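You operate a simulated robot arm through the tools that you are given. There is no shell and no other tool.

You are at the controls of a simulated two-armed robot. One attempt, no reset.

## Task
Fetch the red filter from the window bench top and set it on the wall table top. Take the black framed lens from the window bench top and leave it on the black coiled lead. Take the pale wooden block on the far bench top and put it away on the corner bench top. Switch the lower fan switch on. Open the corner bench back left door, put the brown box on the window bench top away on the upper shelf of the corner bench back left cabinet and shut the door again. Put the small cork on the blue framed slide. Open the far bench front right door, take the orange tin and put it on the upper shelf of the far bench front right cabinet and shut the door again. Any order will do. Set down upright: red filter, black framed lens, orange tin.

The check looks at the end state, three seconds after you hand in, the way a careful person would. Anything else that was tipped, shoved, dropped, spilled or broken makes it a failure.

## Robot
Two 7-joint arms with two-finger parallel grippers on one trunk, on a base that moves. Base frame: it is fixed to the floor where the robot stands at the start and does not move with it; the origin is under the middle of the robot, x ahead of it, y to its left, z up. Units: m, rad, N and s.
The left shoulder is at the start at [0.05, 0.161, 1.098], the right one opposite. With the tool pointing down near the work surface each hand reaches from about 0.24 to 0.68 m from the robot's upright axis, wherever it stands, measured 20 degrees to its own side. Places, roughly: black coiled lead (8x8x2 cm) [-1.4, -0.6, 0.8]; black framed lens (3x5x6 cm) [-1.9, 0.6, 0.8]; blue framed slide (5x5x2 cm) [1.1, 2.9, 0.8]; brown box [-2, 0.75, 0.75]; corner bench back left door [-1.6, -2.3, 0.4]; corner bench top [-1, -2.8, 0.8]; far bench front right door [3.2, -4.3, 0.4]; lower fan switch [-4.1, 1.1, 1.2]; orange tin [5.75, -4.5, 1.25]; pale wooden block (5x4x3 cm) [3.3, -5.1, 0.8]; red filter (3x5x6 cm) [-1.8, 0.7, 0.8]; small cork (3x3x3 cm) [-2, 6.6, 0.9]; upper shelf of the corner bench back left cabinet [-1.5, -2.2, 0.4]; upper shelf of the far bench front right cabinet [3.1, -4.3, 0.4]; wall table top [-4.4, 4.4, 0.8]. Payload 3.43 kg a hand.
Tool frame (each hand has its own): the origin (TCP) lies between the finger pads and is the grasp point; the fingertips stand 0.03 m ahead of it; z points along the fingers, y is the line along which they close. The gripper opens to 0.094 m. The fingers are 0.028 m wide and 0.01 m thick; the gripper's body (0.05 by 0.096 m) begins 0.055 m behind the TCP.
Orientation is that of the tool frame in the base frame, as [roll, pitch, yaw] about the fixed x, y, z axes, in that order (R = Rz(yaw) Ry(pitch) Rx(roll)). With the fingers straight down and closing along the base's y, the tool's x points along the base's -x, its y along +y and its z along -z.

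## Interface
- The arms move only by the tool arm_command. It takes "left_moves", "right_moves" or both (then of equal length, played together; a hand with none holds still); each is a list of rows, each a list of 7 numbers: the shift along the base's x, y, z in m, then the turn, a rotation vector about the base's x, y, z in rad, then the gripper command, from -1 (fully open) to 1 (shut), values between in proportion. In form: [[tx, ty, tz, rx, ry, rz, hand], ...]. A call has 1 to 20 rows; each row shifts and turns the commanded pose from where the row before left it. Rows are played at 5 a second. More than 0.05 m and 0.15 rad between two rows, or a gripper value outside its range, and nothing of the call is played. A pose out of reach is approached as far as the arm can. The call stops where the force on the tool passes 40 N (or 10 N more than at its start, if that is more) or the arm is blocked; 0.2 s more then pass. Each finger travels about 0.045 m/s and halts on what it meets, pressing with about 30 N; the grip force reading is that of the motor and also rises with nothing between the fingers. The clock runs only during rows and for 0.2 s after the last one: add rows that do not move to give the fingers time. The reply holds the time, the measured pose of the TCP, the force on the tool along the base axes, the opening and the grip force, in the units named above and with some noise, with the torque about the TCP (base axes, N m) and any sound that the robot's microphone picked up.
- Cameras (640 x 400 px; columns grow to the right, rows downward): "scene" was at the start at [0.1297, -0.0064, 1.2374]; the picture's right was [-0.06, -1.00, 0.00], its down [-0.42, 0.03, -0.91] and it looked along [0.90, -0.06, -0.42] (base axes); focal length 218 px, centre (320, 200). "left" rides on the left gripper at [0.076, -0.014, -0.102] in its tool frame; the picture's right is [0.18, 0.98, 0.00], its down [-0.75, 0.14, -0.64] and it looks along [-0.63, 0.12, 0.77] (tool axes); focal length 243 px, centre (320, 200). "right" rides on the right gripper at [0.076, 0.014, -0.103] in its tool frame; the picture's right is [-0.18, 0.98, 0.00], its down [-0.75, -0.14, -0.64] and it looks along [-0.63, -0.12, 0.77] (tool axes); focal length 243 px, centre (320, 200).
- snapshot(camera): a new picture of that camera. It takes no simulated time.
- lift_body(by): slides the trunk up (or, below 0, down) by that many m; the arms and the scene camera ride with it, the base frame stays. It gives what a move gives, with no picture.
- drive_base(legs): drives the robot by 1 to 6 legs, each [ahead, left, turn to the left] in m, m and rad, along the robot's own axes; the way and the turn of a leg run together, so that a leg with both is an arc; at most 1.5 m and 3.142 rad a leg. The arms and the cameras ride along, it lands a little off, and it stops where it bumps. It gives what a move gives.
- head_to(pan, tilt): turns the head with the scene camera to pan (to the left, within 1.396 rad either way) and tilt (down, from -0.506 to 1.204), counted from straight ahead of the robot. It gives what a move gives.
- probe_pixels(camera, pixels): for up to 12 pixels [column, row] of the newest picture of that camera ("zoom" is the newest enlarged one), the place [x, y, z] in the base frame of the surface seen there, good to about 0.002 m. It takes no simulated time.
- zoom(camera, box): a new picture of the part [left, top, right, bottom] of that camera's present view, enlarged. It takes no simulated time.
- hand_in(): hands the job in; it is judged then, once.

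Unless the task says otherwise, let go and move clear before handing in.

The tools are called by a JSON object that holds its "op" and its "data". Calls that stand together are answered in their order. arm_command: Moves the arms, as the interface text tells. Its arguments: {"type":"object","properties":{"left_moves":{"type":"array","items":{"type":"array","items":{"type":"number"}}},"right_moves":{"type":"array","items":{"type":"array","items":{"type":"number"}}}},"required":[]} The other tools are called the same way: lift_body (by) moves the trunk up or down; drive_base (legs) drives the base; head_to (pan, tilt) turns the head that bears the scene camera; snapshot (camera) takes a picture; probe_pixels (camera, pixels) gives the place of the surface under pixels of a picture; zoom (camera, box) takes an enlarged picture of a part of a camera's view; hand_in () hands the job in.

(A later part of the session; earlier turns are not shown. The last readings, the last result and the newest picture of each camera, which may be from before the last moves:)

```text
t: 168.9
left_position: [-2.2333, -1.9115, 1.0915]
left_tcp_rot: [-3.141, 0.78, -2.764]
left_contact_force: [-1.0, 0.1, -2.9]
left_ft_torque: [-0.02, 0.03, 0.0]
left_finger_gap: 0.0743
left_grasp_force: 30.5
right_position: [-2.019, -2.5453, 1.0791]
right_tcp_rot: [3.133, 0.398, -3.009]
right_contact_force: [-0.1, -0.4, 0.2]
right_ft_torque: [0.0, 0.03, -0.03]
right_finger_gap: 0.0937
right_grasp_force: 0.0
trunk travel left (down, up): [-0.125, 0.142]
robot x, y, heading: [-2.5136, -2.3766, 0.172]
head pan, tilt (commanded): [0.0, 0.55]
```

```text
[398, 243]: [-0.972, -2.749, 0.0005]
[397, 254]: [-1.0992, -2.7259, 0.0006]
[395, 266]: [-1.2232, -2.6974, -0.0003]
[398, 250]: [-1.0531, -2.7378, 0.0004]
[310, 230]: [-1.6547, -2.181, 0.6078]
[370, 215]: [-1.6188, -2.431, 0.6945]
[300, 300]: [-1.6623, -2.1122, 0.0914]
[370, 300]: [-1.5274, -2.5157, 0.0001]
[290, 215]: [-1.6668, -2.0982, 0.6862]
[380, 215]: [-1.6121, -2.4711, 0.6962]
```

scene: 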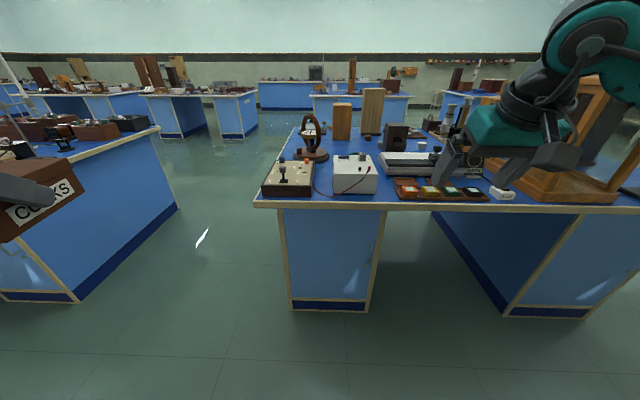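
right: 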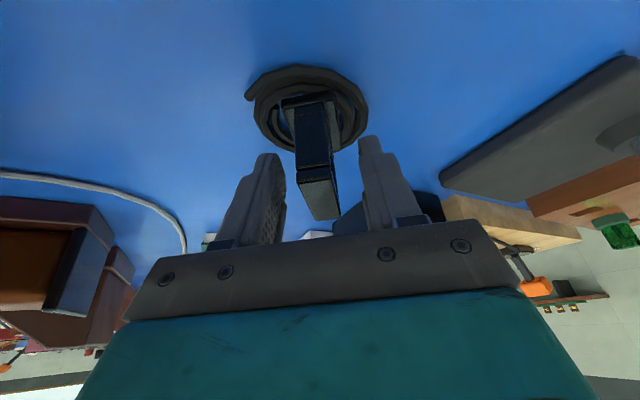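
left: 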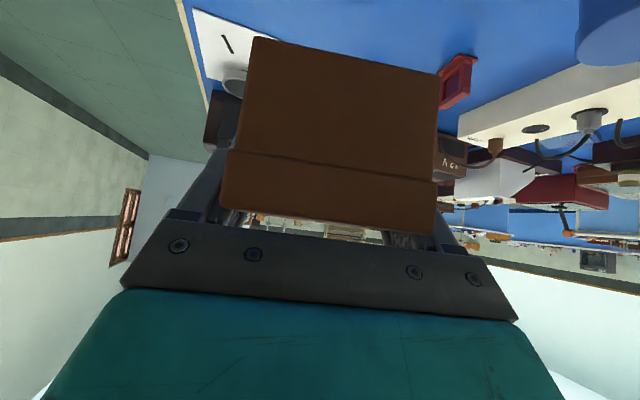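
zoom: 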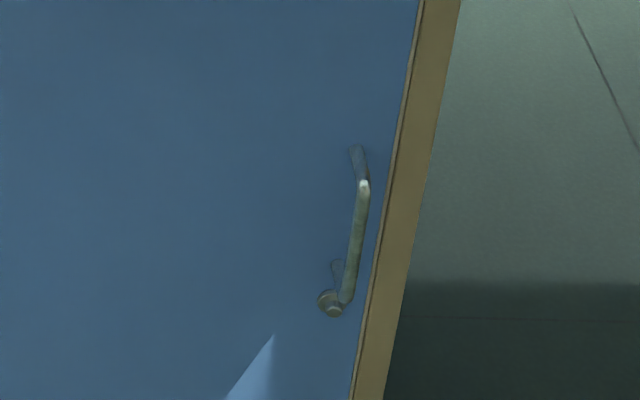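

{"op": "probe_pixels", "data": {"camera": "zoom", "pixels": [[362, 190], [356, 160], [358, 220], [354, 250], [349, 285], [332, 300], [333, 270], [300, 220], [410, 200]]}}

```text
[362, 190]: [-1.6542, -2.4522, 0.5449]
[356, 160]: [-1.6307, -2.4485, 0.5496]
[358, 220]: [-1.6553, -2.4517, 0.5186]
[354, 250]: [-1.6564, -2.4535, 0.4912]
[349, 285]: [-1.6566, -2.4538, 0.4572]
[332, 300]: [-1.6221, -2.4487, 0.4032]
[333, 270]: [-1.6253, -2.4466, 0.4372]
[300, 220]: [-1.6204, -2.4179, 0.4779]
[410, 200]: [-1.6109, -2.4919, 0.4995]
```

The handle is a vertical bar at (-1.656,-2.453), z 0.45–0.55, at the right edge; the hinge is at the left (near (-1.667,-2.098)). I'll move into position for the right hand and lower the trunk.

{"op": "drive_base", "data": {"legs": [[0.2, -0.13, -0.024]]}}

{"op": "lift_body", "data": {"by": -0.12}}

{"op": "head_to", "data": {"pan": -0.1, "tilt": 0.9}}

{"op": "snapshot", "data": {"camera": "scene"}}

```text
t: 170.7
left_position: [-2.004, -2.0136, 1.092]
left_tcp_rot: [3.141, 0.782, -2.791]
left_contact_force: [1.0, -0.1, -1.6]
left_ft_torque: [0.01, 0.04, -0.01]
left_finger_gap: 0.074
left_grasp_force: 30.0
right_position: [-1.8056, -2.6537, 1.078]
right_tcp_rot: [3.131, 0.398, -3.034]
right_contact_force: [-0.2, -0.2, 0.0]
right_ft_torque: [0.03, 0.01, 0.01]
right_finger_gap: 0.0939
right_grasp_force: 0.0
trunk travel left (down, up): [-0.125, 0.142]
robot x, y, heading: [-2.299, -2.473, 0.149]
head pan, tilt (commanded): [0.0, 0.55]
```

```text
t: 172.2
left_position: [-2.0044, -2.0134, 0.9703]
left_tcp_rot: [3.142, 0.781, -2.792]
left_contact_force: [0.1, 0.0, -1.7]
left_ft_torque: [0.0, 0.01, -0.02]
left_finger_gap: 0.0742
left_grasp_force: 29.8
right_position: [-1.8057, -2.6534, 0.9586]
right_tcp_rot: [3.133, 0.398, -3.035]
right_contact_force: [0.1, -0.4, -0.1]
right_ft_torque: [-0.03, 0.01, 0.03]
right_finger_gap: 0.094
right_grasp_force: 0.0
trunk travel left (down, up): [-0.005, 0.262]
robot x, y, heading: [-2.2965, -2.4729, 0.152]
head pan, tilt (commanded): [0.0, 0.55]
```

```text
t: 173.1
left_position: [-2.0051, -2.0142, 0.9732]
left_tcp_rot: [-3.141, 0.782, -2.791]
left_contact_force: [-0.2, 0.6, -2.4]
left_ft_torque: [-0.03, 0.03, -0.02]
left_finger_gap: 0.0737
left_grasp_force: 30.2
right_position: [-1.8052, -2.6547, 0.9586]
right_tcp_rot: [3.133, 0.397, -3.034]
right_contact_force: [0.2, 0.2, -0.9]
right_ft_torque: [-0.03, 0.01, -0.02]
right_finger_gap: 0.0939
right_grasp_force: 0.0
trunk travel left (down, up): [-0.005, 0.262]
robot x, y, heading: [-2.2956, -2.4724, 0.152]
head pan, tilt (commanded): [-0.099, 0.901]
```

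```text
taken
```

scene: 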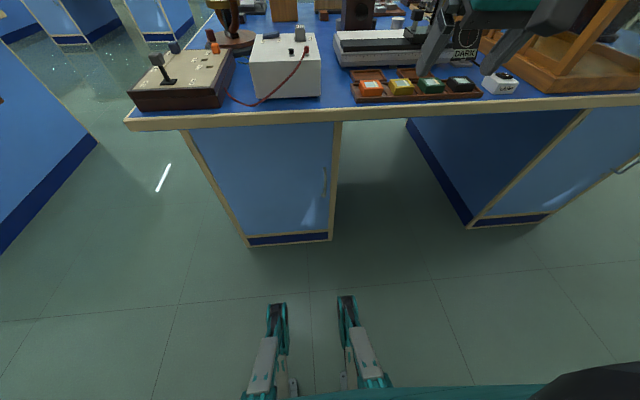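

The right hand is free and clear of the edge. I'll bring it down to a pre-grasp in front of the handle with a 45° tool.

{"op": "arm_command", "data": {"right_moves": [[0.0079, 0.0191, -0.0383, 0.0057, -0.0384, 0.004, -0.28], [0.0079, 0.0191, -0.0383, 0.0057, -0.0384, 0.004, -0.28], [0.0079, 0.0191, -0.0383, 0.0057, -0.0384, 0.004, -0.28], [0.0079, 0.0191, -0.0383, 0.0057, -0.0384, 0.004, -0.28], [0.0079, 0.0191, -0.0383, 0.0057, -0.0384, 0.004, -0.28], [0.0079, 0.0191, -0.0383, 0.0057, -0.0384, 0.004, -0.28], [0.0079, 0.0191, -0.0383, 0.0057, -0.0384, 0.004, -0.28], [0.0079, 0.0191, -0.0383, 0.0057, -0.0384, 0.004, -0.28], [0.0079, 0.0191, -0.0383, 0.0057, -0.0384, 0.004, -0.28], [0.0079, 0.0191, -0.0383, 0.0057, -0.0384, 0.004, -0.28], [0, 0, 0, 0, 0, 0, -0.28]]}}

{"op": "snapshot", "data": {"camera": "scene"}}

{"op": "snapshot", "data": {"camera": "right"}}

```text
t: 175.5
left_position: [-2.0045, -2.0137, 0.9716]
left_tcp_rot: [3.141, 0.781, -2.789]
left_contact_force: [0.0, 0.0, -1.3]
left_ft_torque: [-0.03, 0.02, -0.03]
left_finger_gap: 0.0739
left_grasp_force: 30.1
right_position: [-1.7276, -2.4629, 0.5759]
right_tcp_rot: [3.121, 0.788, -3.001]
right_contact_force: [0.3, -0.5, 0.1]
right_ft_torque: [-0.01, 0.03, 0.01]
right_finger_gap: 0.0604
right_grasp_force: 0.1
trunk travel left (down, up): [-0.005, 0.262]
robot x, y, heading: [-2.294, -2.4695, 0.147]
head pan, tilt (commanded): [-0.099, 0.901]
```

```text
taken
```

scene: 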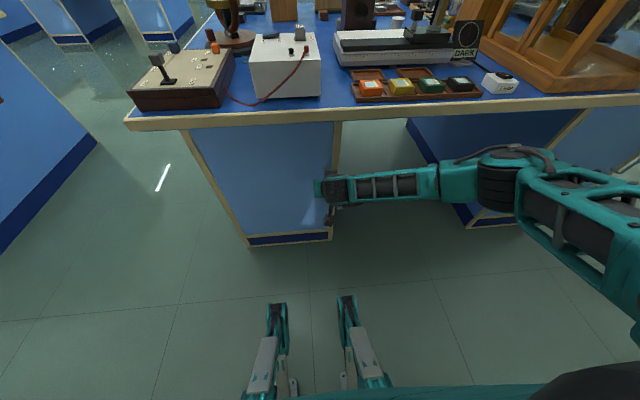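

```text
taken
```

right: 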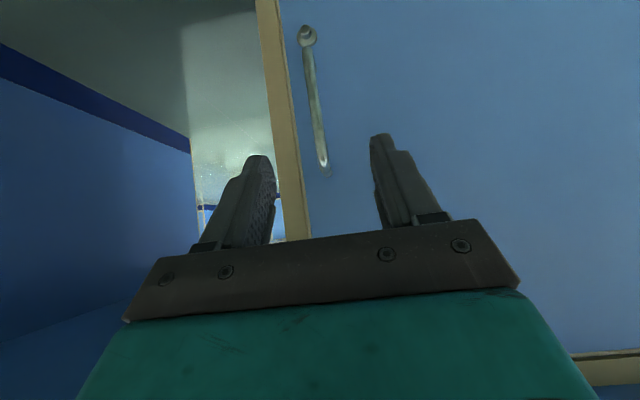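

The bar lies centred between the fingers (right view, column ~317). Advancing onto it.

{"op": "arm_command", "data": {"right_moves": [[0.0175, 0.0025, -0.0177, 0, 0, 0, -0.28], [0.0175, 0.0025, -0.0177, 0, 0, 0, -0.28], [0.0175, 0.0025, -0.0177, 0, 0, 0, -0.28], [0.0175, 0.0025, -0.0177, 0, 0, 0, -0.28], [0, 0, 0, 0, 0, 0, -0.28]]}}

{"op": "snapshot", "data": {"camera": "right"}}

```text
t: 176.7
left_position: [-2.004, -2.0119, 0.9722]
left_tcp_rot: [-3.141, 0.782, -2.791]
left_contact_force: [-0.1, -1.1, -1.9]
left_ft_torque: [-0.01, 0.03, 0.02]
left_finger_gap: 0.074
left_grasp_force: 30.1
right_position: [-1.6572, -2.4526, 0.5028]
right_tcp_rot: [3.121, 0.788, -3.0]
right_contact_force: [0.4, -0.9, 0.2]
right_ft_torque: [-0.01, 0.05, 0.02]
right_finger_gap: 0.0602
right_grasp_force: 0.1
trunk travel left (down, up): [-0.005, 0.262]
robot x, y, heading: [-2.2986, -2.4721, 0.155]
head pan, tilt (commanded): [-0.099, 0.901]
```

```text
taken
```

right: 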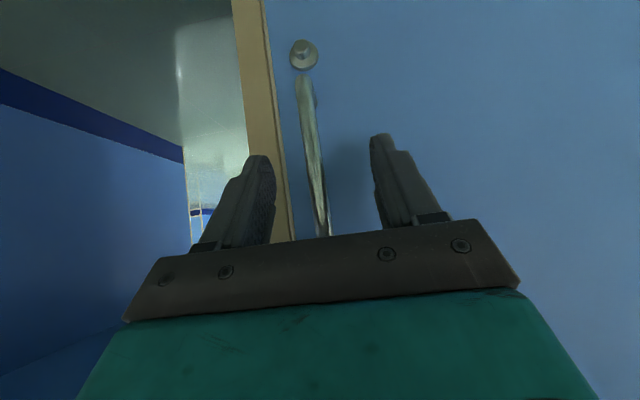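

Bar is between the fingers. Closing on it.

{"op": "arm_command", "data": {"right_moves": [[0, 0, 0, 0, 0, 0, 0.3], [0, 0, 0, 0, 0, 0, 0.7], [0, 0, 0, 0, 0, 0, 1], [0, 0, 0, 0, 0, 0, 1], [0, 0, 0, 0, 0, 0, 1], [0, 0, 0, 0, 0, 0, 1]]}}

{"op": "snapshot", "data": {"camera": "right"}}

```text
t: 178.1
left_position: [-2.0043, -2.0126, 0.9719]
left_tcp_rot: [-3.139, 0.784, -2.792]
left_contact_force: [-0.2, -0.3, -2.4]
left_ft_torque: [-0.01, 0.05, -0.02]
left_finger_gap: 0.074
left_grasp_force: 29.8
right_position: [-1.6569, -2.4535, 0.5037]
right_tcp_rot: [3.123, 0.786, -3.0]
right_contact_force: [-0.4, -7.1, 0.4]
right_ft_torque: [-0.02, 0.03, -0.06]
right_finger_gap: 0.0141
right_grasp_force: 45.3
trunk travel left (down, up): [-0.005, 0.262]
robot x, y, heading: [-2.2962, -2.4687, 0.156]
head pan, tilt (commanded): [-0.099, 0.901]
```

```text
taken
```

right: 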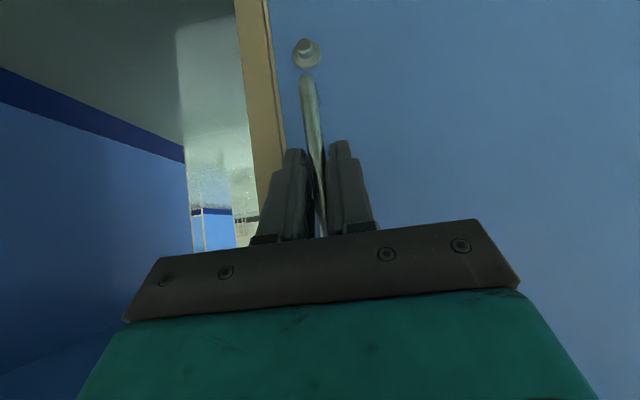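

Gripped. I'll pull the first few degrees along the door's arc and watch the force.

{"op": "arm_command", "data": {"right_moves": [[-0.011, 0.0, 0, 0, 0, 0, 1], [-0.011, 0.0, 0, 0, 0, 0, 1], [-0.011, 0.0, 0, 0, 0, 0, 1], [0, 0, 0, 0, 0, 0, 1]]}}

{"op": "snapshot", "data": {"camera": "scene"}}

```text
t: 179.1
left_position: [-2.0043, -2.014, 0.9724]
left_tcp_rot: [-3.14, 0.782, -2.793]
left_contact_force: [0.9, -0.7, -2.1]
left_ft_torque: [-0.01, 0.01, 0.01]
left_finger_gap: 0.0738
left_grasp_force: 30.1
right_position: [-1.6902, -2.4547, 0.5043]
right_tcp_rot: [3.124, 0.787, -2.999]
right_contact_force: [-1.1, -14.2, -0.9]
right_ft_torque: [0.04, 0.1, -0.1]
right_finger_gap: 0.014
right_grasp_force: 44.3
trunk travel left (down, up): [-0.005, 0.262]
robot x, y, heading: [-2.2943, -2.4744, 0.153]
head pan, tilt (commanded): [-0.099, 0.901]
```

```text
taken
```

scene: 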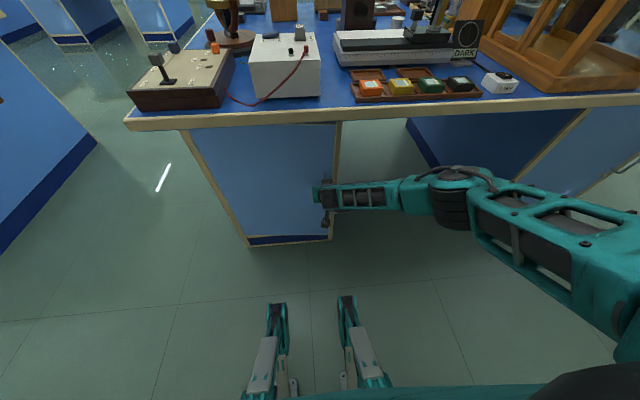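

The door is opening. Lateral force −14 N suggests the arc is a little tighter to −y; continuing with a small correction.

{"op": "arm_command", "data": {"right_moves": [[-0.0108, -0.0008, 0, 0, 0, 0, 1], [-0.0108, -0.0004, 0, 0, 0, 0, 1], [-0.0108, 0.0003, 0, 0, 0, 0, 1], [-0.0108, 0.0008, 0, 0, 0, 0, 1], [-0.0108, 0.0013, 0, 0, 0, 0, 1], [-0.0108, 0.0018, 0, 0, 0, 0, 1], [0, 0, 0, 0, 0, 0, 1]]}}

{"op": "snapshot", "data": {"camera": "scene"}}

```text
t: 180.7
left_position: [-2.0036, -2.0135, 0.9721]
left_tcp_rot: [-3.141, 0.783, -2.79]
left_contact_force: [-0.9, -0.2, -1.9]
left_ft_torque: [0.0, 0.02, -0.01]
left_finger_gap: 0.0739
left_grasp_force: 30.2
right_position: [-1.7563, -2.4473, 0.5027]
right_tcp_rot: [3.12, 0.784, -2.999]
right_contact_force: [0.1, 2.4, -9.4]
right_ft_torque: [-0.05, 0.25, 0.03]
right_finger_gap: 0.014
right_grasp_force: 45.1
trunk travel left (down, up): [-0.005, 0.262]
robot x, y, heading: [-2.2985, -2.4691, 0.15]
head pan, tilt (commanded): [-0.099, 0.901]
```

```text
taken
```

scene: 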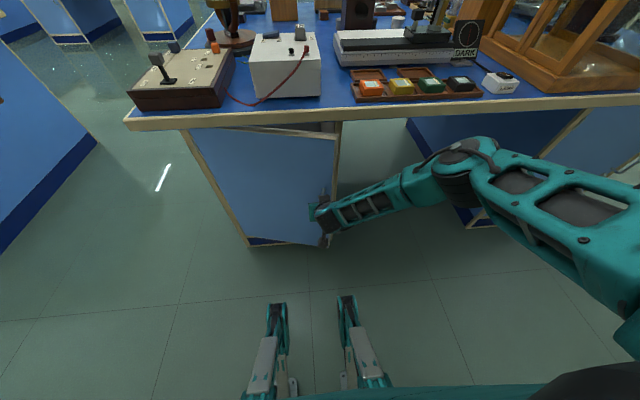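

Opening smoothly (~15°). Continuing along the arc to about 35°.

{"op": "arm_command", "data": {"right_moves": [[-0.016, 0.0036, 0, 0, 0, 0, 1], [-0.016, 0.0046, 0, 0, 0, 0, 1], [-0.0155, 0.0052, 0, 0, 0, 0, 1], [-0.0155, 0.0058, 0, 0, 0, 0, 1], [-0.015, 0.0066, 0, 0, 0, 0, 1], [-0.015, 0.0073, 0, 0, 0, 0, 1], [0, 0, 0, 0, 0, 0, 1]]}}

{"op": "snapshot", "data": {"camera": "scene"}}

```text
t: 182.3
left_position: [-2.0043, -2.0136, 0.9724]
left_tcp_rot: [3.14, 0.781, -2.791]
left_contact_force: [-0.6, -1.1, -2.7]
left_ft_torque: [-0.04, 0.06, 0.02]
left_finger_gap: 0.074
left_grasp_force: 30.0
right_position: [-1.8462, -2.4188, 0.5037]
right_tcp_rot: [3.123, 0.786, -3.001]
right_contact_force: [-3.4, -7.0, -3.7]
right_ft_torque: [0.04, -0.18, -0.09]
right_finger_gap: 0.0138
right_grasp_force: 44.5
trunk travel left (down, up): [-0.005, 0.262]
robot x, y, heading: [-2.2983, -2.4746, 0.151]
head pan, tilt (commanded): [-0.099, 0.901]
```

```text
taken
```

scene: 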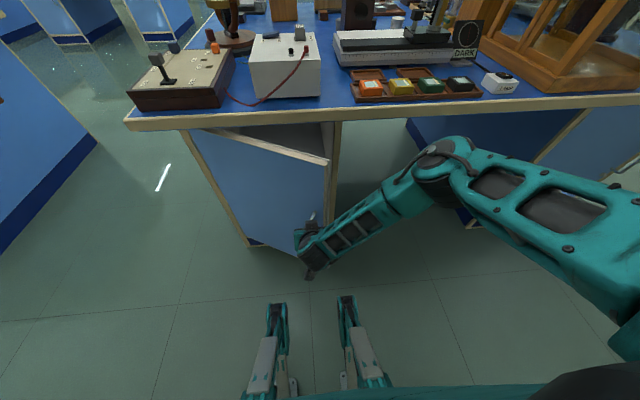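

{"op": "arm_command", "data": {"right_moves": [[-0.0143, 0.0075, 0, 0, 0, 0, 1], [-0.0143, 0.0082, 0, 0, 0, 0, 1], [-0.0135, 0.0092, 0, 0, 0, 0, 1], [-0.0135, 0.0098, 0, 0, 0, 0, 1], [-0.0126, 0.0104, 0, 0, 0, 0, 1], [-0.0126, 0.0108, 0, 0, 0, 0, 1], [0, 0, 0, 0, 0, 0, 1]]}}

{"op": "snapshot", "data": {"camera": "scene"}}

```text
t: 183.2
left_position: [-2.0046, -2.0153, 0.9723]
left_tcp_rot: [3.14, 0.782, -2.794]
left_contact_force: [0.4, 0.1, -2.3]
left_ft_torque: [-0.02, 0.04, 0.0]
left_finger_gap: 0.0741
left_grasp_force: 29.6
right_position: [-1.8994, -2.3892, 0.5033]
right_tcp_rot: [3.13, 0.782, -3.0]
right_contact_force: [-2.3, -4.5, 9.3]
right_ft_torque: [-0.17, 0.33, -0.07]
right_finger_gap: 0.0134
right_grasp_force: 45.0
trunk travel left (down, up): [-0.005, 0.262]
robot x, y, heading: [-2.2986, -2.4734, 0.15]
head pan, tilt (commanded): [-0.099, 0.901]
stopped in row 4 (right hand): the force on the tool passed its limit at 41 N (the readings are from after the stop); the commanded pose is now the measured one
```

```text
taken
```

scene: 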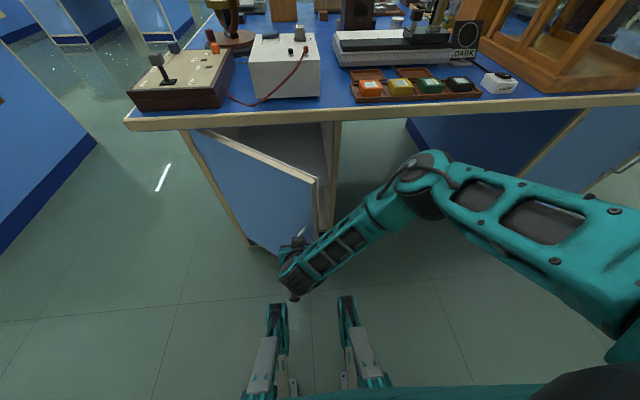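

The arc stopped at about 40° by force; enough to get behind the door. I'll release the handle and back the hand out.

{"op": "arm_command", "data": {"right_moves": [[0, 0, 0, 0, 0, 0, 0.5], [0, 0, 0, 0, 0, 0, 0.2], [0, 0, 0, 0, 0, 0, 0.0], [-0.0175, -0.0025, 0.0177, 0, 0, 0, 0.0], [-0.0175, -0.0025, 0.0177, 0, 0, 0, 0.0], [-0.0175, -0.0025, 0.0177, 0, 0, 0, 0.0], [-0.0175, -0.0025, 0.0177, 0, 0, 0, 0.0], [0, 0, 0, 0, 0, 0, 1]]}}

{"op": "snapshot", "data": {"camera": "scene"}}

{"op": "snapshot", "data": {"camera": "right"}}

```text
t: 185.0
left_position: [-2.0048, -2.0145, 0.9724]
left_tcp_rot: [-3.141, 0.783, -2.792]
left_contact_force: [0.4, 0.3, -0.6]
left_ft_torque: [-0.02, 0.01, -0.02]
left_finger_gap: 0.0739
left_grasp_force: 30.4
right_position: [-1.9682, -2.3994, 0.5743]
right_tcp_rot: [3.132, 0.781, -3.0]
right_contact_force: [0.3, -0.7, -0.1]
right_ft_torque: [-0.03, 0.03, 0.05]
right_finger_gap: 0.012
right_grasp_force: 0.0
trunk travel left (down, up): [-0.005, 0.262]
robot x, y, heading: [-2.2993, -2.4738, 0.149]
head pan, tilt (commanded): [-0.099, 0.901]
```

```text
taken
```

scene: 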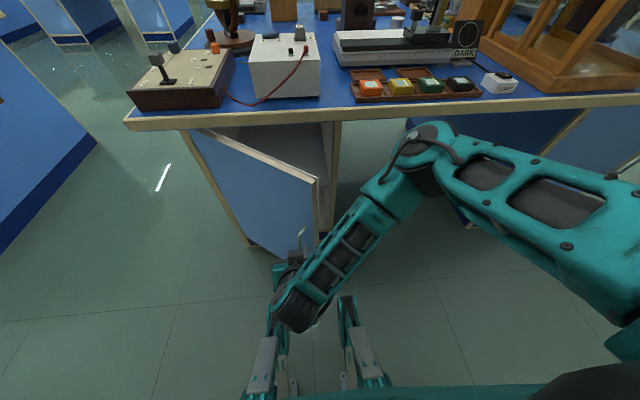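

```text
taken
```

right: 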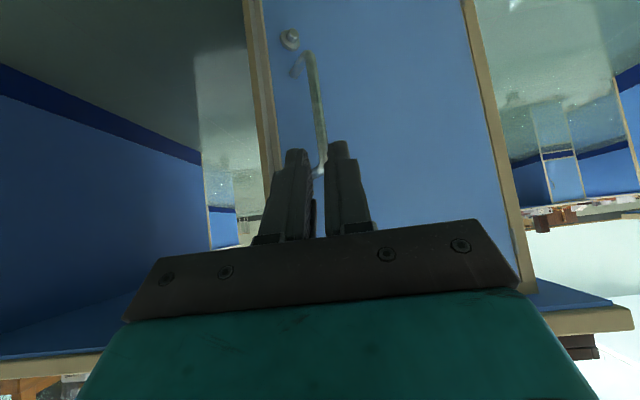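

Door stays at ~40°. I'll move the closed hand right, then forward past the door's free edge to its inner side.

{"op": "arm_command", "data": {"right_moves": [[0.0063, -0.044, 0, 0, 0, 0, 1], [0.0063, -0.044, 0, 0, 0, 0, 1], [0.0063, -0.044, 0, 0, 0, 0, 1], [0.0063, -0.044, 0, 0, 0, 0, 1], [0.0396, 0.0059, 0, 0, 0, 0, 1], [0.0396, 0.0059, 0, 0, 0, 0, 1], [0.0396, 0.0059, 0, 0, 0, 0, 1], [0.0396, 0.0059, 0, 0, 0, 0, 1], [0.0396, 0.0059, 0, 0, 0, 0, 1], [0, 0, 0, 0, 0, 0, 1]]}}

{"op": "snapshot", "data": {"camera": "scene"}}

```text
t: 187.2
left_position: [-2.004, -2.0148, 0.9722]
left_tcp_rot: [3.14, 0.781, -2.793]
left_contact_force: [-1.0, -0.3, -1.2]
left_ft_torque: [-0.02, 0.07, 0.0]
left_finger_gap: 0.074
left_grasp_force: 30.0
right_position: [-1.7466, -2.4883, 0.5983]
right_tcp_rot: [3.132, 0.781, -2.999]
right_contact_force: [-0.7, 0.1, -0.7]
right_ft_torque: [0.01, 0.0, 0.0]
right_finger_gap: 0.0
right_grasp_force: 30.3
right hand out of reach, approached as far as the arm can: row 3, 4
trunk travel left (down, up): [-0.005, 0.262]
robot x, y, heading: [-2.2995, -2.4757, 0.148]
head pan, tilt (commanded): [-0.099, 0.901]
```

```text
taken
```

scene: 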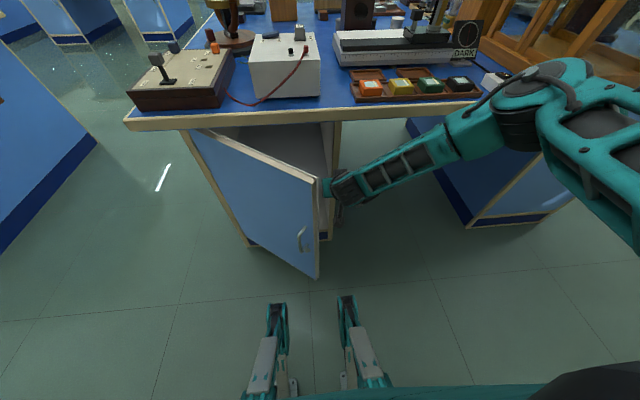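

The hand is beyond the door's edge on its inner side. Now push left to swing the door open.

{"op": "arm_command", "data": {"right_moves": [[-0.0055, 0.037, 0, 0, 0, 0, 1], [-0.0055, 0.037, 0, 0, 0, 0, 1], [-0.0055, 0.037, 0, 0, 0, 0, 1], [-0.0055, 0.037, 0, 0, 0, 0, 1], [-0.0055, 0.037, 0, 0, 0, 0, 1], [0, 0, 0, 0, 0, 0, 1]]}}

{"op": "snapshot", "data": {"camera": "scene"}}

```text
t: 188.2
left_position: [-2.0012, -2.0223, 0.9717]
left_tcp_rot: [3.14, 0.782, -2.806]
left_contact_force: [-1.6, -0.8, -0.6]
left_ft_torque: [0.02, 0.07, 0.05]
left_finger_gap: 0.0739
left_grasp_force: 29.7
right_position: [-1.687, -2.5178, 0.5971]
right_tcp_rot: [-3.056, 0.817, 3.077]
right_contact_force: [-1.2, 0.6, 0.7]
right_ft_torque: [-0.03, -0.07, -0.02]
right_finger_gap: 0.0002
right_grasp_force: 30.0
trunk travel left (down, up): [-0.005, 0.262]
robot x, y, heading: [-2.2979, -2.4709, 0.138]
head pan, tilt (commanded): [-0.099, 0.901]
stopped in row 4 (right hand): the arm was blocked; the commanded pose is now the measured one
```

```text
taken
```

scene: 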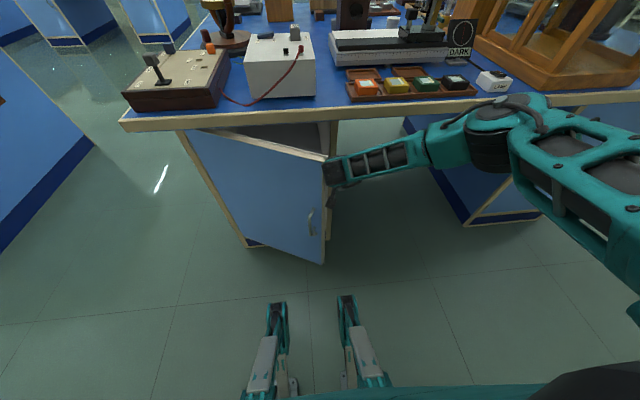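

The wrist caught the door's edge and nudged it partly shut; the hand is at (-1.687,-2.518). I'll withdraw right and back, raise the hand, and use a vertical hand from above instead.

{"op": "arm_command", "data": {"right_moves": [[0.006, -0.04, 0.0, 0, 0, 0, 1], [-0.02, -0.035, 0.01, 0, 0, 0, 1], [-0.045, -0.007, 0.02, 0, 0, 0, 1], [-0.045, -0.007, 0.02, 0, 0, 0, 1], [-0.03, -0.005, 0.04, 0, 0, 0, 1], [0, 0, 0.05, 0, 0, 0, 1], [0, 0, 0.05, 0, 0, 0, 1], [0, 0, 0.05, 0, 0, 0, 1], [0, 0, 0.05, 0, 0, 0, 1], [0, 0, 0.05, 0, 0, 0, 1]]}}

{"op": "snapshot", "data": {"camera": "scene"}}

```text
refused: row 5 steps farther than a row can; nothing moved
```

```text
taken
```

scene: 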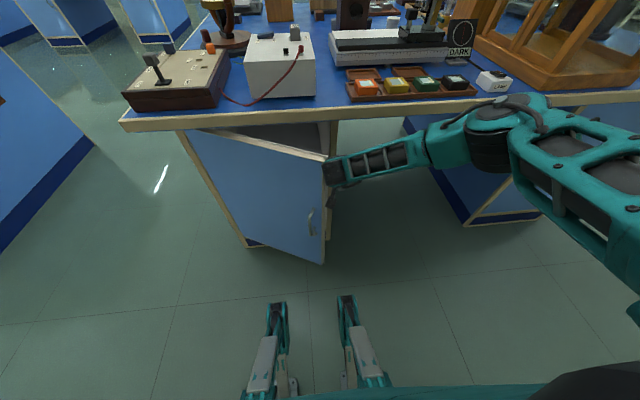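

{"op": "arm_command", "data": {"right_moves": [[0.006, -0.04, 0.0, 0, 0, 0, 1], [-0.02, -0.035, 0.01, 0, 0, 0, 1], [-0.04, -0.007, 0.02, 0, 0, 0, 1], [-0.04, -0.007, 0.02, 0, 0, 0, 1], [-0.025, -0.004, 0.04, 0, 0, 0, 1], [0, 0, 0.048, 0, 0, 0, 1], [0, 0, 0.048, 0, 0, 0, 1], [0, 0, 0.048, 0, 0, 0, 1], [0, 0, 0.048, 0, 0, 0, 1], [0, 0, 0.048, 0, 0, 0, 1]]}}

{"op": "snapshot", "data": {"camera": "scene"}}

```text
t: 190.4
left_position: [-2.0007, -2.019, 0.9711]
left_tcp_rot: [-3.141, 0.779, -2.801]
left_contact_force: [0.4, -0.5, -1.5]
left_ft_torque: [0.02, 0.02, 0.01]
left_finger_gap: 0.0742
left_grasp_force: 30.5
right_position: [-1.8082, -2.6045, 0.9264]
right_tcp_rot: [-3.056, 0.811, 3.085]
right_contact_force: [-1.2, 0.2, 0.4]
right_ft_torque: [0.01, -0.02, 0.0]
right_finger_gap: 0.0
right_grasp_force: 30.1
trunk travel left (down, up): [-0.005, 0.262]
robot x, y, heading: [-2.2959, -2.4737, 0.142]
head pan, tilt (commanded): [-0.099, 0.901]
```

```text
taken
```

scene: 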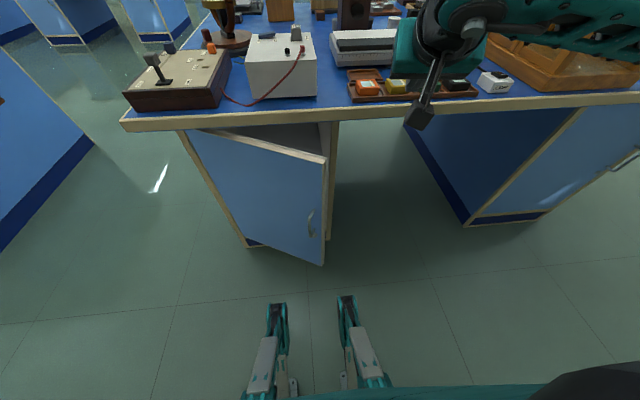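

{"op": "probe_pixels", "data": {"camera": "scene", "pixels": [[324, 160], [200, 132], [260, 145], [322, 262], [312, 225], [320, 150], [331, 200], [180, 128], [335, 120]]}}

```text
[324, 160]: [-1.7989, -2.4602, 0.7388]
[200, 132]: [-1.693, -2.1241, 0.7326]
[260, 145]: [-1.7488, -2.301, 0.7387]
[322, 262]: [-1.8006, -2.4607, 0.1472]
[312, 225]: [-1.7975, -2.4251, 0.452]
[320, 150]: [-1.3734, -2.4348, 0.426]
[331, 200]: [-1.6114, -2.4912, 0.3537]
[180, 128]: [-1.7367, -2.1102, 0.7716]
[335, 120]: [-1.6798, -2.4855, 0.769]
```

The door's free edge is now at about (-1.80,-2.46), opened ~26°, and the bench lip is at u≈-2.03. I'll move the base back and left so a vertical right hand can sweep the door from inside.

{"op": "drive_base", "data": {"legs": [[-0.16, 0.15, 0.006]]}}

```text
t: 192.3
left_position: [-2.1827, -1.8925, 0.9709]
left_tcp_rot: [-3.14, 0.781, -2.797]
left_contact_force: [-0.6, 0.4, -2.4]
left_ft_torque: [0.0, 0.05, 0.0]
left_finger_gap: 0.0737
left_grasp_force: 29.6
right_position: [-1.9857, -2.4753, 0.9264]
right_tcp_rot: [-3.056, 0.811, 3.089]
right_contact_force: [0.9, -0.3, 0.5]
right_ft_torque: [0.0, 0.05, -0.01]
right_finger_gap: 0.0
right_grasp_force: 30.4
trunk travel left (down, up): [-0.005, 0.262]
robot x, y, heading: [-2.4753, -2.354, 0.145]
head pan, tilt (commanded): [-0.099, 0.901]
```

{"op": "arm_command", "data": {"right_moves": [[0.01, 0, 0, 0, 0, 0.1, 1], [0.01, 0, 0, 0, 0, 0.1, 1], [0.034, -0.001, -0.0094, -0.0199, 0.1337, 0, 1], [0.034, -0.001, -0.0094, -0.0199, 0.1337, 0, 1], [0.034, -0.001, -0.0094, -0.0199, 0.1337, 0, 1], [0.034, -0.001, -0.0094, -0.0199, 0.1337, 0, 1], [0.034, -0.001, -0.0094, -0.0199, 0.1337, 0, 1], [0.034, -0.001, -0.0094, -0.0199, 0.1337, 0, 1], [0.034, -0.001, -0.0094, 0.0847, 0.0126, 0, 1], [0, 0, 0, 0, 0, 0, 1]]}}

{"op": "snapshot", "data": {"camera": "scene"}}

```text
t: 194.6
left_position: [-2.1817, -1.8926, 0.9713]
left_tcp_rot: [3.141, 0.778, -2.795]
left_contact_force: [0.2, 0.1, -0.7]
left_ft_torque: [-0.06, 0.03, 0.0]
left_finger_gap: 0.0742
left_grasp_force: 30.0
right_position: [-1.801, -2.4776, 0.8738]
right_tcp_rot: [-3.056, 0.044, -2.993]
right_contact_force: [-0.1, 0.5, -0.5]
right_ft_torque: [0.0, 0.0, -0.04]
right_finger_gap: 0.0003
right_grasp_force: 30.2
right hand out of reach, approached as far as the arm can: row 8, 9
trunk travel left (down, up): [-0.005, 0.262]
robot x, y, heading: [-2.4763, -2.345, 0.145]
head pan, tilt (commanded): [-0.099, 0.901]
```

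```text
taken
```

scene: 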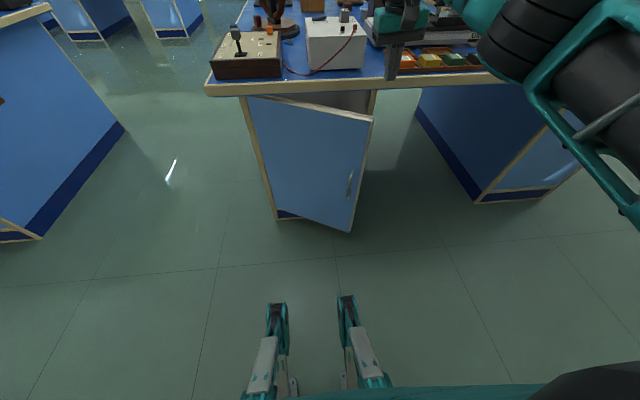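

{"op": "drive_base", "data": {"legs": [[0.08, 0, 0]]}}

{"op": "snapshot", "data": {"camera": "scene"}}

```text
t: 195.6
left_position: [-2.1031, -1.8816, 0.9705]
left_tcp_rot: [-3.141, 0.78, -2.796]
left_contact_force: [0.6, -0.3, -1.6]
left_ft_torque: [-0.02, 0.05, 0.01]
left_finger_gap: 0.074
left_grasp_force: 30.0
right_position: [-1.7212, -2.4674, 0.8745]
right_tcp_rot: [-3.055, 0.047, -2.995]
right_contact_force: [0.3, 0.1, 0.2]
right_ft_torque: [0.04, 0.0, 0.02]
right_finger_gap: 0.0002
right_grasp_force: 30.0
trunk travel left (down, up): [-0.005, 0.262]
robot x, y, heading: [-2.3952, -2.3353, 0.14]
head pan, tilt (commanded): [-0.099, 0.901]
```

```text
taken
```

scene: 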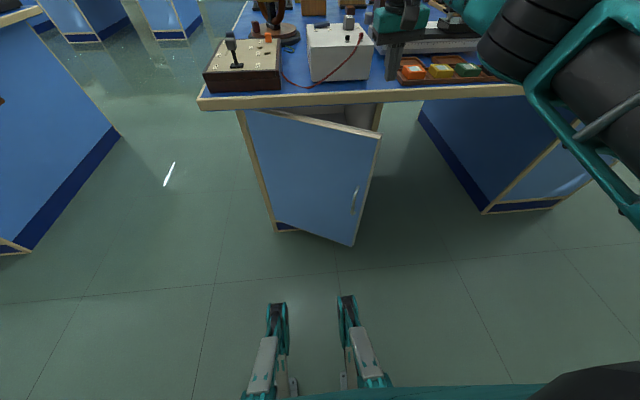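

The hand is just right of the door edge and in front of the lip; lowering fingers below the door's top edge.

{"op": "arm_command", "data": {"right_moves": [[-0.005, -0.003, -0.03, 0, 0, 0, 1], [0, 0, -0.04, 0, 0, 0, 1], [0, 0, -0.04, 0, 0, 0, 1], [0, 0, -0.032, 0, 0, 0, 1], [0, 0, 0, 0, 0, 0, 1]]}}

{"op": "snapshot", "data": {"camera": "scene"}}

{"op": "snapshot", "data": {"camera": "right"}}

```text
t: 196.8
left_position: [-2.1032, -1.8808, 0.9724]
left_tcp_rot: [3.141, 0.779, -2.796]
left_contact_force: [0.2, 0.1, -2.0]
left_ft_torque: [0.0, 0.04, 0.01]
left_finger_gap: 0.0738
left_grasp_force: 30.2
right_position: [-1.7277, -2.471, 0.7317]
right_tcp_rot: [-3.056, 0.046, -2.995]
right_contact_force: [0.5, -0.5, 0.3]
right_ft_torque: [0.0, 0.02, 0.0]
right_finger_gap: 0.0
right_grasp_force: 30.2
trunk travel left (down, up): [-0.005, 0.262]
robot x, y, heading: [-2.4011, -2.3374, 0.15]
head pan, tilt (commanded): [-0.099, 0.901]
```

```text
taken
```

scene: 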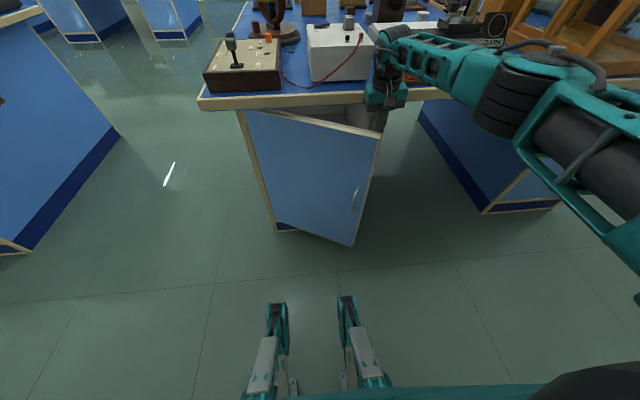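

```text
taken
```

right: 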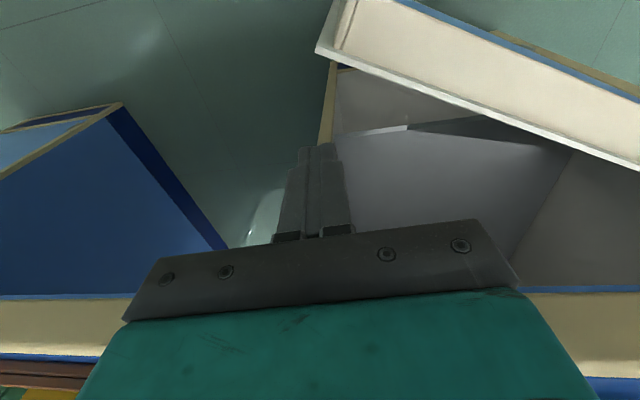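

The fingers are in the wedge behind the door (right view). I'll sweep left and back along the arc to push the door open.

{"op": "arm_command", "data": {"right_moves": [[-0.0067, 0.039, 0, 0, 0, 0, 1], [-0.0067, 0.039, 0, 0, 0, 0, 1], [-0.0297, 0.0098, 0, 0, 0, 0, 1], [-0.0371, 0.0168, 0, 0, 0, 0, 1], [-0.0371, 0.0168, 0, 0, 0, 0, 1], [-0.0314, 0.0258, 0, 0, 0, 0, 1], [-0.0314, 0.0258, 0, 0, 0, 0, 1], [0, 0, 0, 0, 0, 0, 1]]}}

{"op": "snapshot", "data": {"camera": "scene"}}

```text
t: 198.6
left_position: [-2.103, -1.8821, 0.9718]
left_tcp_rot: [3.141, 0.781, -2.795]
left_contact_force: [0.3, 1.0, -1.4]
left_ft_torque: [0.02, 0.03, 0.0]
left_finger_gap: 0.0738
left_grasp_force: 29.9
right_position: [-1.9084, -2.2958, 0.731]
right_tcp_rot: [-3.056, 0.048, -2.995]
right_contact_force: [0.1, 0.3, -0.2]
right_ft_torque: [-0.02, -0.02, 0.03]
right_finger_gap: 0.0
right_grasp_force: 29.8
trunk travel left (down, up): [-0.005, 0.262]
robot x, y, heading: [-2.3959, -2.3409, 0.143]
head pan, tilt (commanded): [-0.099, 0.901]
```

```text
taken
```

scene: 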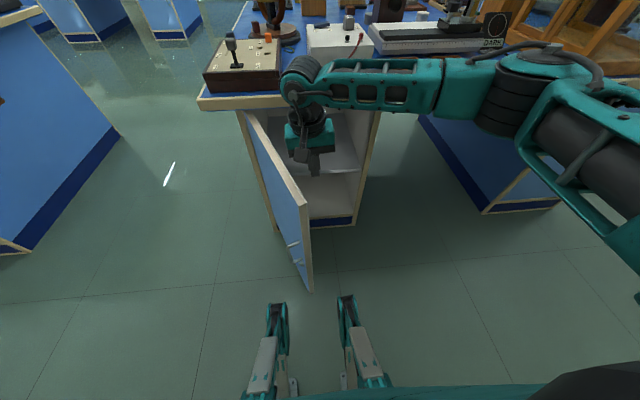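

The door swings open nicely (~65°). Continuing to beyond 100°.

{"op": "arm_command", "data": {"right_moves": [[-0.0237, 0.033, 0, 0, 0, 0, 1], [-0.0237, 0.033, 0, 0, 0, 0, 1], [-0.0143, 0.038, 0, 0, 0, 0, 1], [-0.0143, 0.038, 0, 0, 0, 0, 1], [-0.0038, 0.0268, 0, 0, 0, 0, 1], [-0.0038, 0.0268, 0, 0, 0, 0, 1], [0.0, 0.027, 0, 0, 0, 0, 1], [0.0, 0.027, 0, 0, 0, 0, 1], [0, 0, 0, 0, 0, 0, 1]]}}

{"op": "snapshot", "data": {"camera": "scene"}}

```text
t: 200.6
left_position: [-2.1031, -1.8805, 0.9704]
left_tcp_rot: [3.141, 0.78, -2.796]
left_contact_force: [-0.3, -0.4, -1.5]
left_ft_torque: [-0.02, 0.02, 0.0]
left_finger_gap: 0.0739
left_grasp_force: 30.2
right_position: [-1.9903, -2.1097, 0.7328]
right_tcp_rot: [-3.056, 0.048, -2.994]
right_contact_force: [-0.6, 0.1, 0.1]
right_ft_torque: [-0.01, 0.0, -0.02]
right_finger_gap: 0.0
right_grasp_force: 30.2
right hand out of reach, approached as far as the arm can: row 6, 7, 8
trunk travel left (down, up): [-0.005, 0.262]
robot x, y, heading: [-2.3941, -2.3366, 0.15]
head pan, tilt (commanded): [-0.099, 0.901]
```

```text
taken
```

scene: 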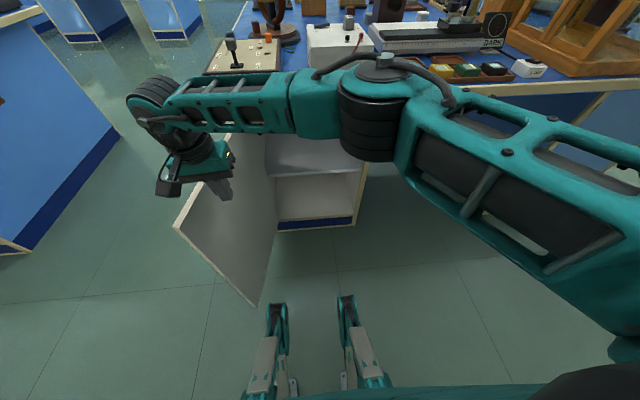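

The door is wide open (~110°) and the interior shows. Raising the right hand and returning it to the right side.

{"op": "arm_command", "data": {"right_moves": [[0, 0, 0.048, 0, 0, 0, 1], [0, 0, 0.048, 0, 0, 0, 1], [0, -0.01, 0.048, 0, 0, 0, 1], [0.006, -0.045, 0.01, 0, 0, 0, 1], [0.006, -0.045, 0.01, 0, 0, 0, 0], [0.006, -0.045, 0.01, 0, 0, 0, -1], [0.006, -0.045, 0.01, 0, 0, 0, -1], [0.006, -0.045, 0.01, 0, 0, 0, -1], [0.006, -0.045, 0.01, 0, 0, 0, -1], [0.006, -0.045, 0.01, 0, 0, 0, -1], [0.006, -0.045, 0.01, 0, 0, 0, -1]]}}

{"op": "snapshot", "data": {"camera": "scene"}}

```text
t: 203.0
left_position: [-2.1039, -1.8809, 0.9727]
left_tcp_rot: [3.14, 0.78, -2.796]
left_contact_force: [0.4, 0.2, -1.6]
left_ft_torque: [0.01, 0.03, 0.01]
left_finger_gap: 0.0737
left_grasp_force: 30.4
right_position: [-1.9432, -2.4805, 0.9569]
right_tcp_rot: [-3.053, 0.046, -2.993]
right_contact_force: [0.4, 0.1, -0.3]
right_ft_torque: [-0.01, -0.02, 0.03]
right_finger_gap: 0.094
right_grasp_force: 0.0
trunk travel left (down, up): [-0.005, 0.262]
robot x, y, heading: [-2.3996, -2.3362, 0.149]
head pan, tilt (commanded): [-0.099, 0.901]
```

```text
taken
```

scene: 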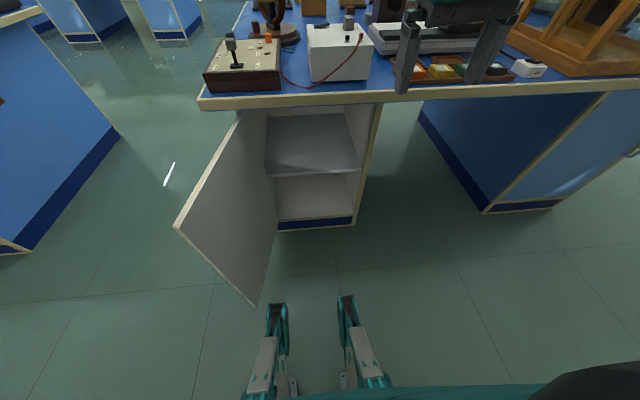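

The shelf and interior are in clear view. Measuring the opening.

{"op": "probe_pixels", "data": {"camera": "scene", "pixels": [[315, 174], [280, 175], [350, 170], [310, 150], [275, 150], [355, 150], [310, 120], [300, 200], [265, 110], [375, 125], [258, 305], [178, 225]]}}

{"op": "zoom", "data": {"camera": "scene", "box": [220, 90, 400, 240]}}

```text
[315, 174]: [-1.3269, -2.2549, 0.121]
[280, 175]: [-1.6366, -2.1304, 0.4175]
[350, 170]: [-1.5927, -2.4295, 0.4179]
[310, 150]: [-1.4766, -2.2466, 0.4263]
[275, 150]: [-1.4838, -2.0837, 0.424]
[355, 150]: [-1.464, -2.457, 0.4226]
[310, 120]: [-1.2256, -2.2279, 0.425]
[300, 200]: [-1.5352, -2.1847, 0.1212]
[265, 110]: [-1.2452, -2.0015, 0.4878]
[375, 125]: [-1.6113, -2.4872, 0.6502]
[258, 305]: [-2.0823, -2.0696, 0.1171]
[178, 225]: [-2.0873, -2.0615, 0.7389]
```

```text
2.67 times, centred on (310, 165) of scene
```

zoom: 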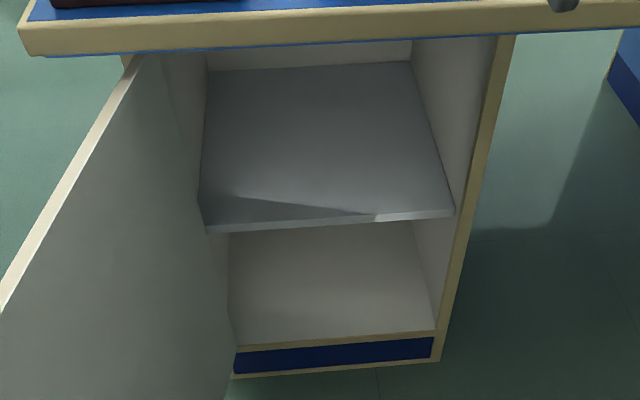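

The upper shelf is at z≈0.425 with front edge at u≈-1.93, opening n from -1.86 to -2.17; the door stands at ~101°. I'll move the base right and back, then extend the left arm with the box low and straight so I can drive it in.

{"op": "drive_base", "data": {"legs": [[-0.28, -0.27, 0]]}}

{"op": "head_to", "data": {"pan": 0.2, "tilt": 0.75}}

{"op": "snapshot", "data": {"camera": "scene"}}

```text
t: 206.0
left_position: [-2.3405, -2.1878, 0.971]
left_tcp_rot: [-3.141, 0.781, -2.799]
left_contact_force: [0.2, 0.2, -1.8]
left_ft_torque: [0.01, 0.04, -0.01]
left_finger_gap: 0.0744
left_grasp_force: 30.3
right_position: [-2.1793, -2.7879, 0.9562]
right_tcp_rot: [-3.056, 0.047, -2.994]
right_contact_force: [-0.1, -0.4, 0.1]
right_ft_torque: [-0.03, 0.01, 0.04]
right_finger_gap: 0.0941
right_grasp_force: 0.0
trunk travel left (down, up): [-0.005, 0.262]
robot x, y, heading: [-2.6338, -2.6469, 0.142]
head pan, tilt (commanded): [-0.099, 0.901]
```

```text
t: 206.8
left_position: [-2.3396, -2.1884, 0.9713]
left_tcp_rot: [3.141, 0.779, -2.798]
left_contact_force: [0.5, -0.7, -2.1]
left_ft_torque: [-0.01, 0.02, 0.05]
left_finger_gap: 0.0741
left_grasp_force: 29.9
right_position: [-2.179, -2.7881, 0.9556]
right_tcp_rot: [-3.056, 0.047, -2.995]
right_contact_force: [-0.7, 0.1, -0.1]
right_ft_torque: [0.0, 0.03, -0.04]
right_finger_gap: 0.0942
right_grasp_force: 0.0
trunk travel left (down, up): [-0.005, 0.262]
robot x, y, heading: [-2.6355, -2.6458, 0.145]
head pan, tilt (commanded): [0.201, 0.75]
```

```text
taken
```

scene: 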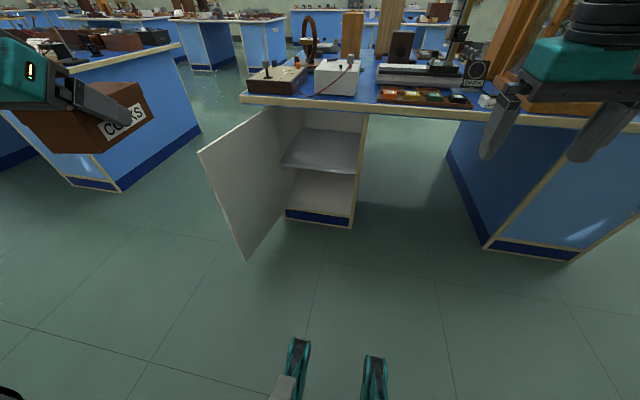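

{"op": "arm_command", "data": {"left_moves": [[0.0222, -0.0131, -0.0355, 0, 0, -0.0152, 1], [0.0222, -0.0131, -0.0355, 0, 0, -0.0152, 1], [0.0222, -0.0131, -0.0355, 0, 0, -0.0152, 1], [0.0222, -0.0131, -0.0355, 0, 0, -0.0152, 1], [0.0222, -0.0131, -0.0355, 0, 0, -0.0152, 1], [0.0222, -0.0131, -0.0355, 0, 0, -0.0152, 1], [0.0222, -0.0131, -0.0355, 0, 0, -0.0152, 1], [0.0222, -0.0131, -0.0355, 0, 0, -0.0152, 1], [0.0222, -0.0131, -0.0355, 0, 0, -0.0152, 1], [0.0222, -0.0131, -0.0355, 0, 0, -0.0152, 1], [0.0222, -0.0131, -0.0355, 0, 0, -0.0152, 1], [0.0222, -0.0131, -0.0355, 0, 0, -0.0152, 1], [0.0222, -0.0131, -0.0355, 0, 0, -0.0152, 1], [0, 0, 0, 0, 0, 0, 1]]}}

{"op": "snapshot", "data": {"camera": "scene"}}

{"op": "snapshot", "data": {"camera": "left"}}

```text
t: 209.8
left_position: [-2.0525, -2.3593, 0.5101]
left_tcp_rot: [-3.141, 0.781, -2.996]
left_contact_force: [-0.6, -0.3, -1.3]
left_ft_torque: [0.0, 0.04, -0.01]
left_finger_gap: 0.0739
left_grasp_force: 29.6
right_position: [-2.1803, -2.7876, 0.9559]
right_tcp_rot: [-3.055, 0.046, -2.996]
right_contact_force: [-1.1, 0.2, -0.4]
right_ft_torque: [-0.01, 0.01, -0.03]
right_finger_gap: 0.0942
right_grasp_force: 0.1
trunk travel left (down, up): [-0.005, 0.262]
robot x, y, heading: [-2.6333, -2.6451, 0.142]
head pan, tilt (commanded): [0.201, 0.75]
```

```text
taken
```

scene: 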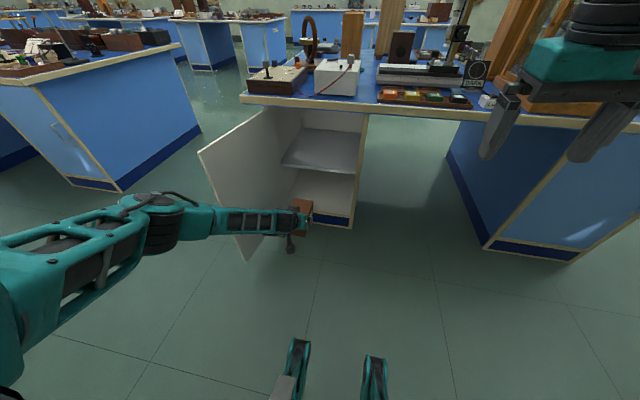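

```text
taken
```

left: 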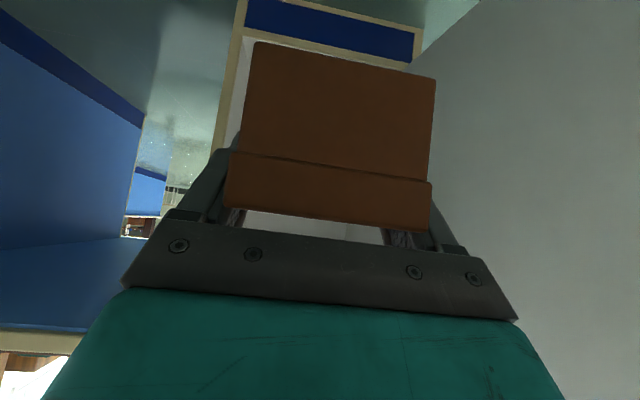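

{"op": "probe_pixels", "data": {"camera": "scene", "pixels": [[160, 225], [150, 205], [205, 225], [260, 222], [110, 225], [202, 155], [245, 258]]}}

```text
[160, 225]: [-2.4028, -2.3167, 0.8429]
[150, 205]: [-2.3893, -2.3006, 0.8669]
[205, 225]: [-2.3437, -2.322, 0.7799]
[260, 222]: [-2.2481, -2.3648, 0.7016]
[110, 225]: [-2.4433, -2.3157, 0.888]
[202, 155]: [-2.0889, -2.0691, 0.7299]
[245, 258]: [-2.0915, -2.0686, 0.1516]
```

The elbow is at about 0.29 m left and z≈0.85, above and right of the door. Driving forward in two stages with the box aligned to the opening.

{"op": "drive_base", "data": {"legs": [[0.3, 0.01, 0.003]]}}

{"op": "snapshot", "data": {"camera": "scene"}}

{"op": "snapshot", "data": {"camera": "left"}}

```text
t: 211.8
left_position: [-1.7571, -2.3042, 0.5091]
left_tcp_rot: [3.14, 0.782, -2.992]
left_contact_force: [-0.2, 0.1, -1.4]
left_ft_torque: [0.02, 0.03, 0.01]
left_finger_gap: 0.074
left_grasp_force: 30.1
right_position: [-1.8842, -2.7319, 0.956]
right_tcp_rot: [-3.055, 0.048, -2.993]
right_contact_force: [0.2, 0.1, 0.2]
right_ft_torque: [-0.01, 0.01, -0.04]
right_finger_gap: 0.094
right_grasp_force: 0.1
trunk travel left (down, up): [-0.005, 0.262]
robot x, y, heading: [-2.3372, -2.594, 0.15]
head pan, tilt (commanded): [0.201, 0.75]
```

```text
taken
```

scene: 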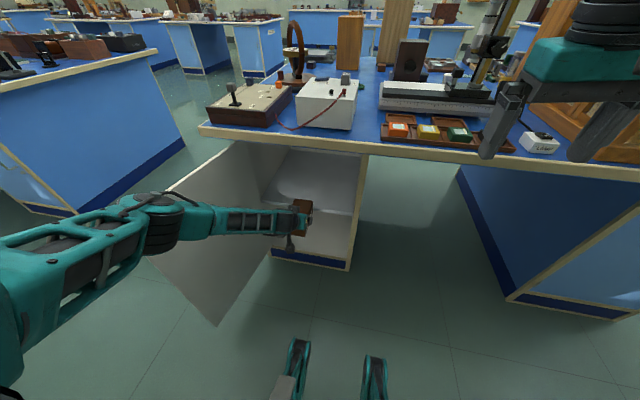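

```text
taken
```

left: 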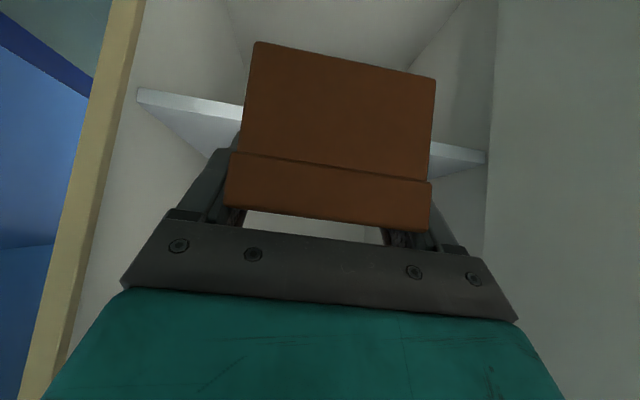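

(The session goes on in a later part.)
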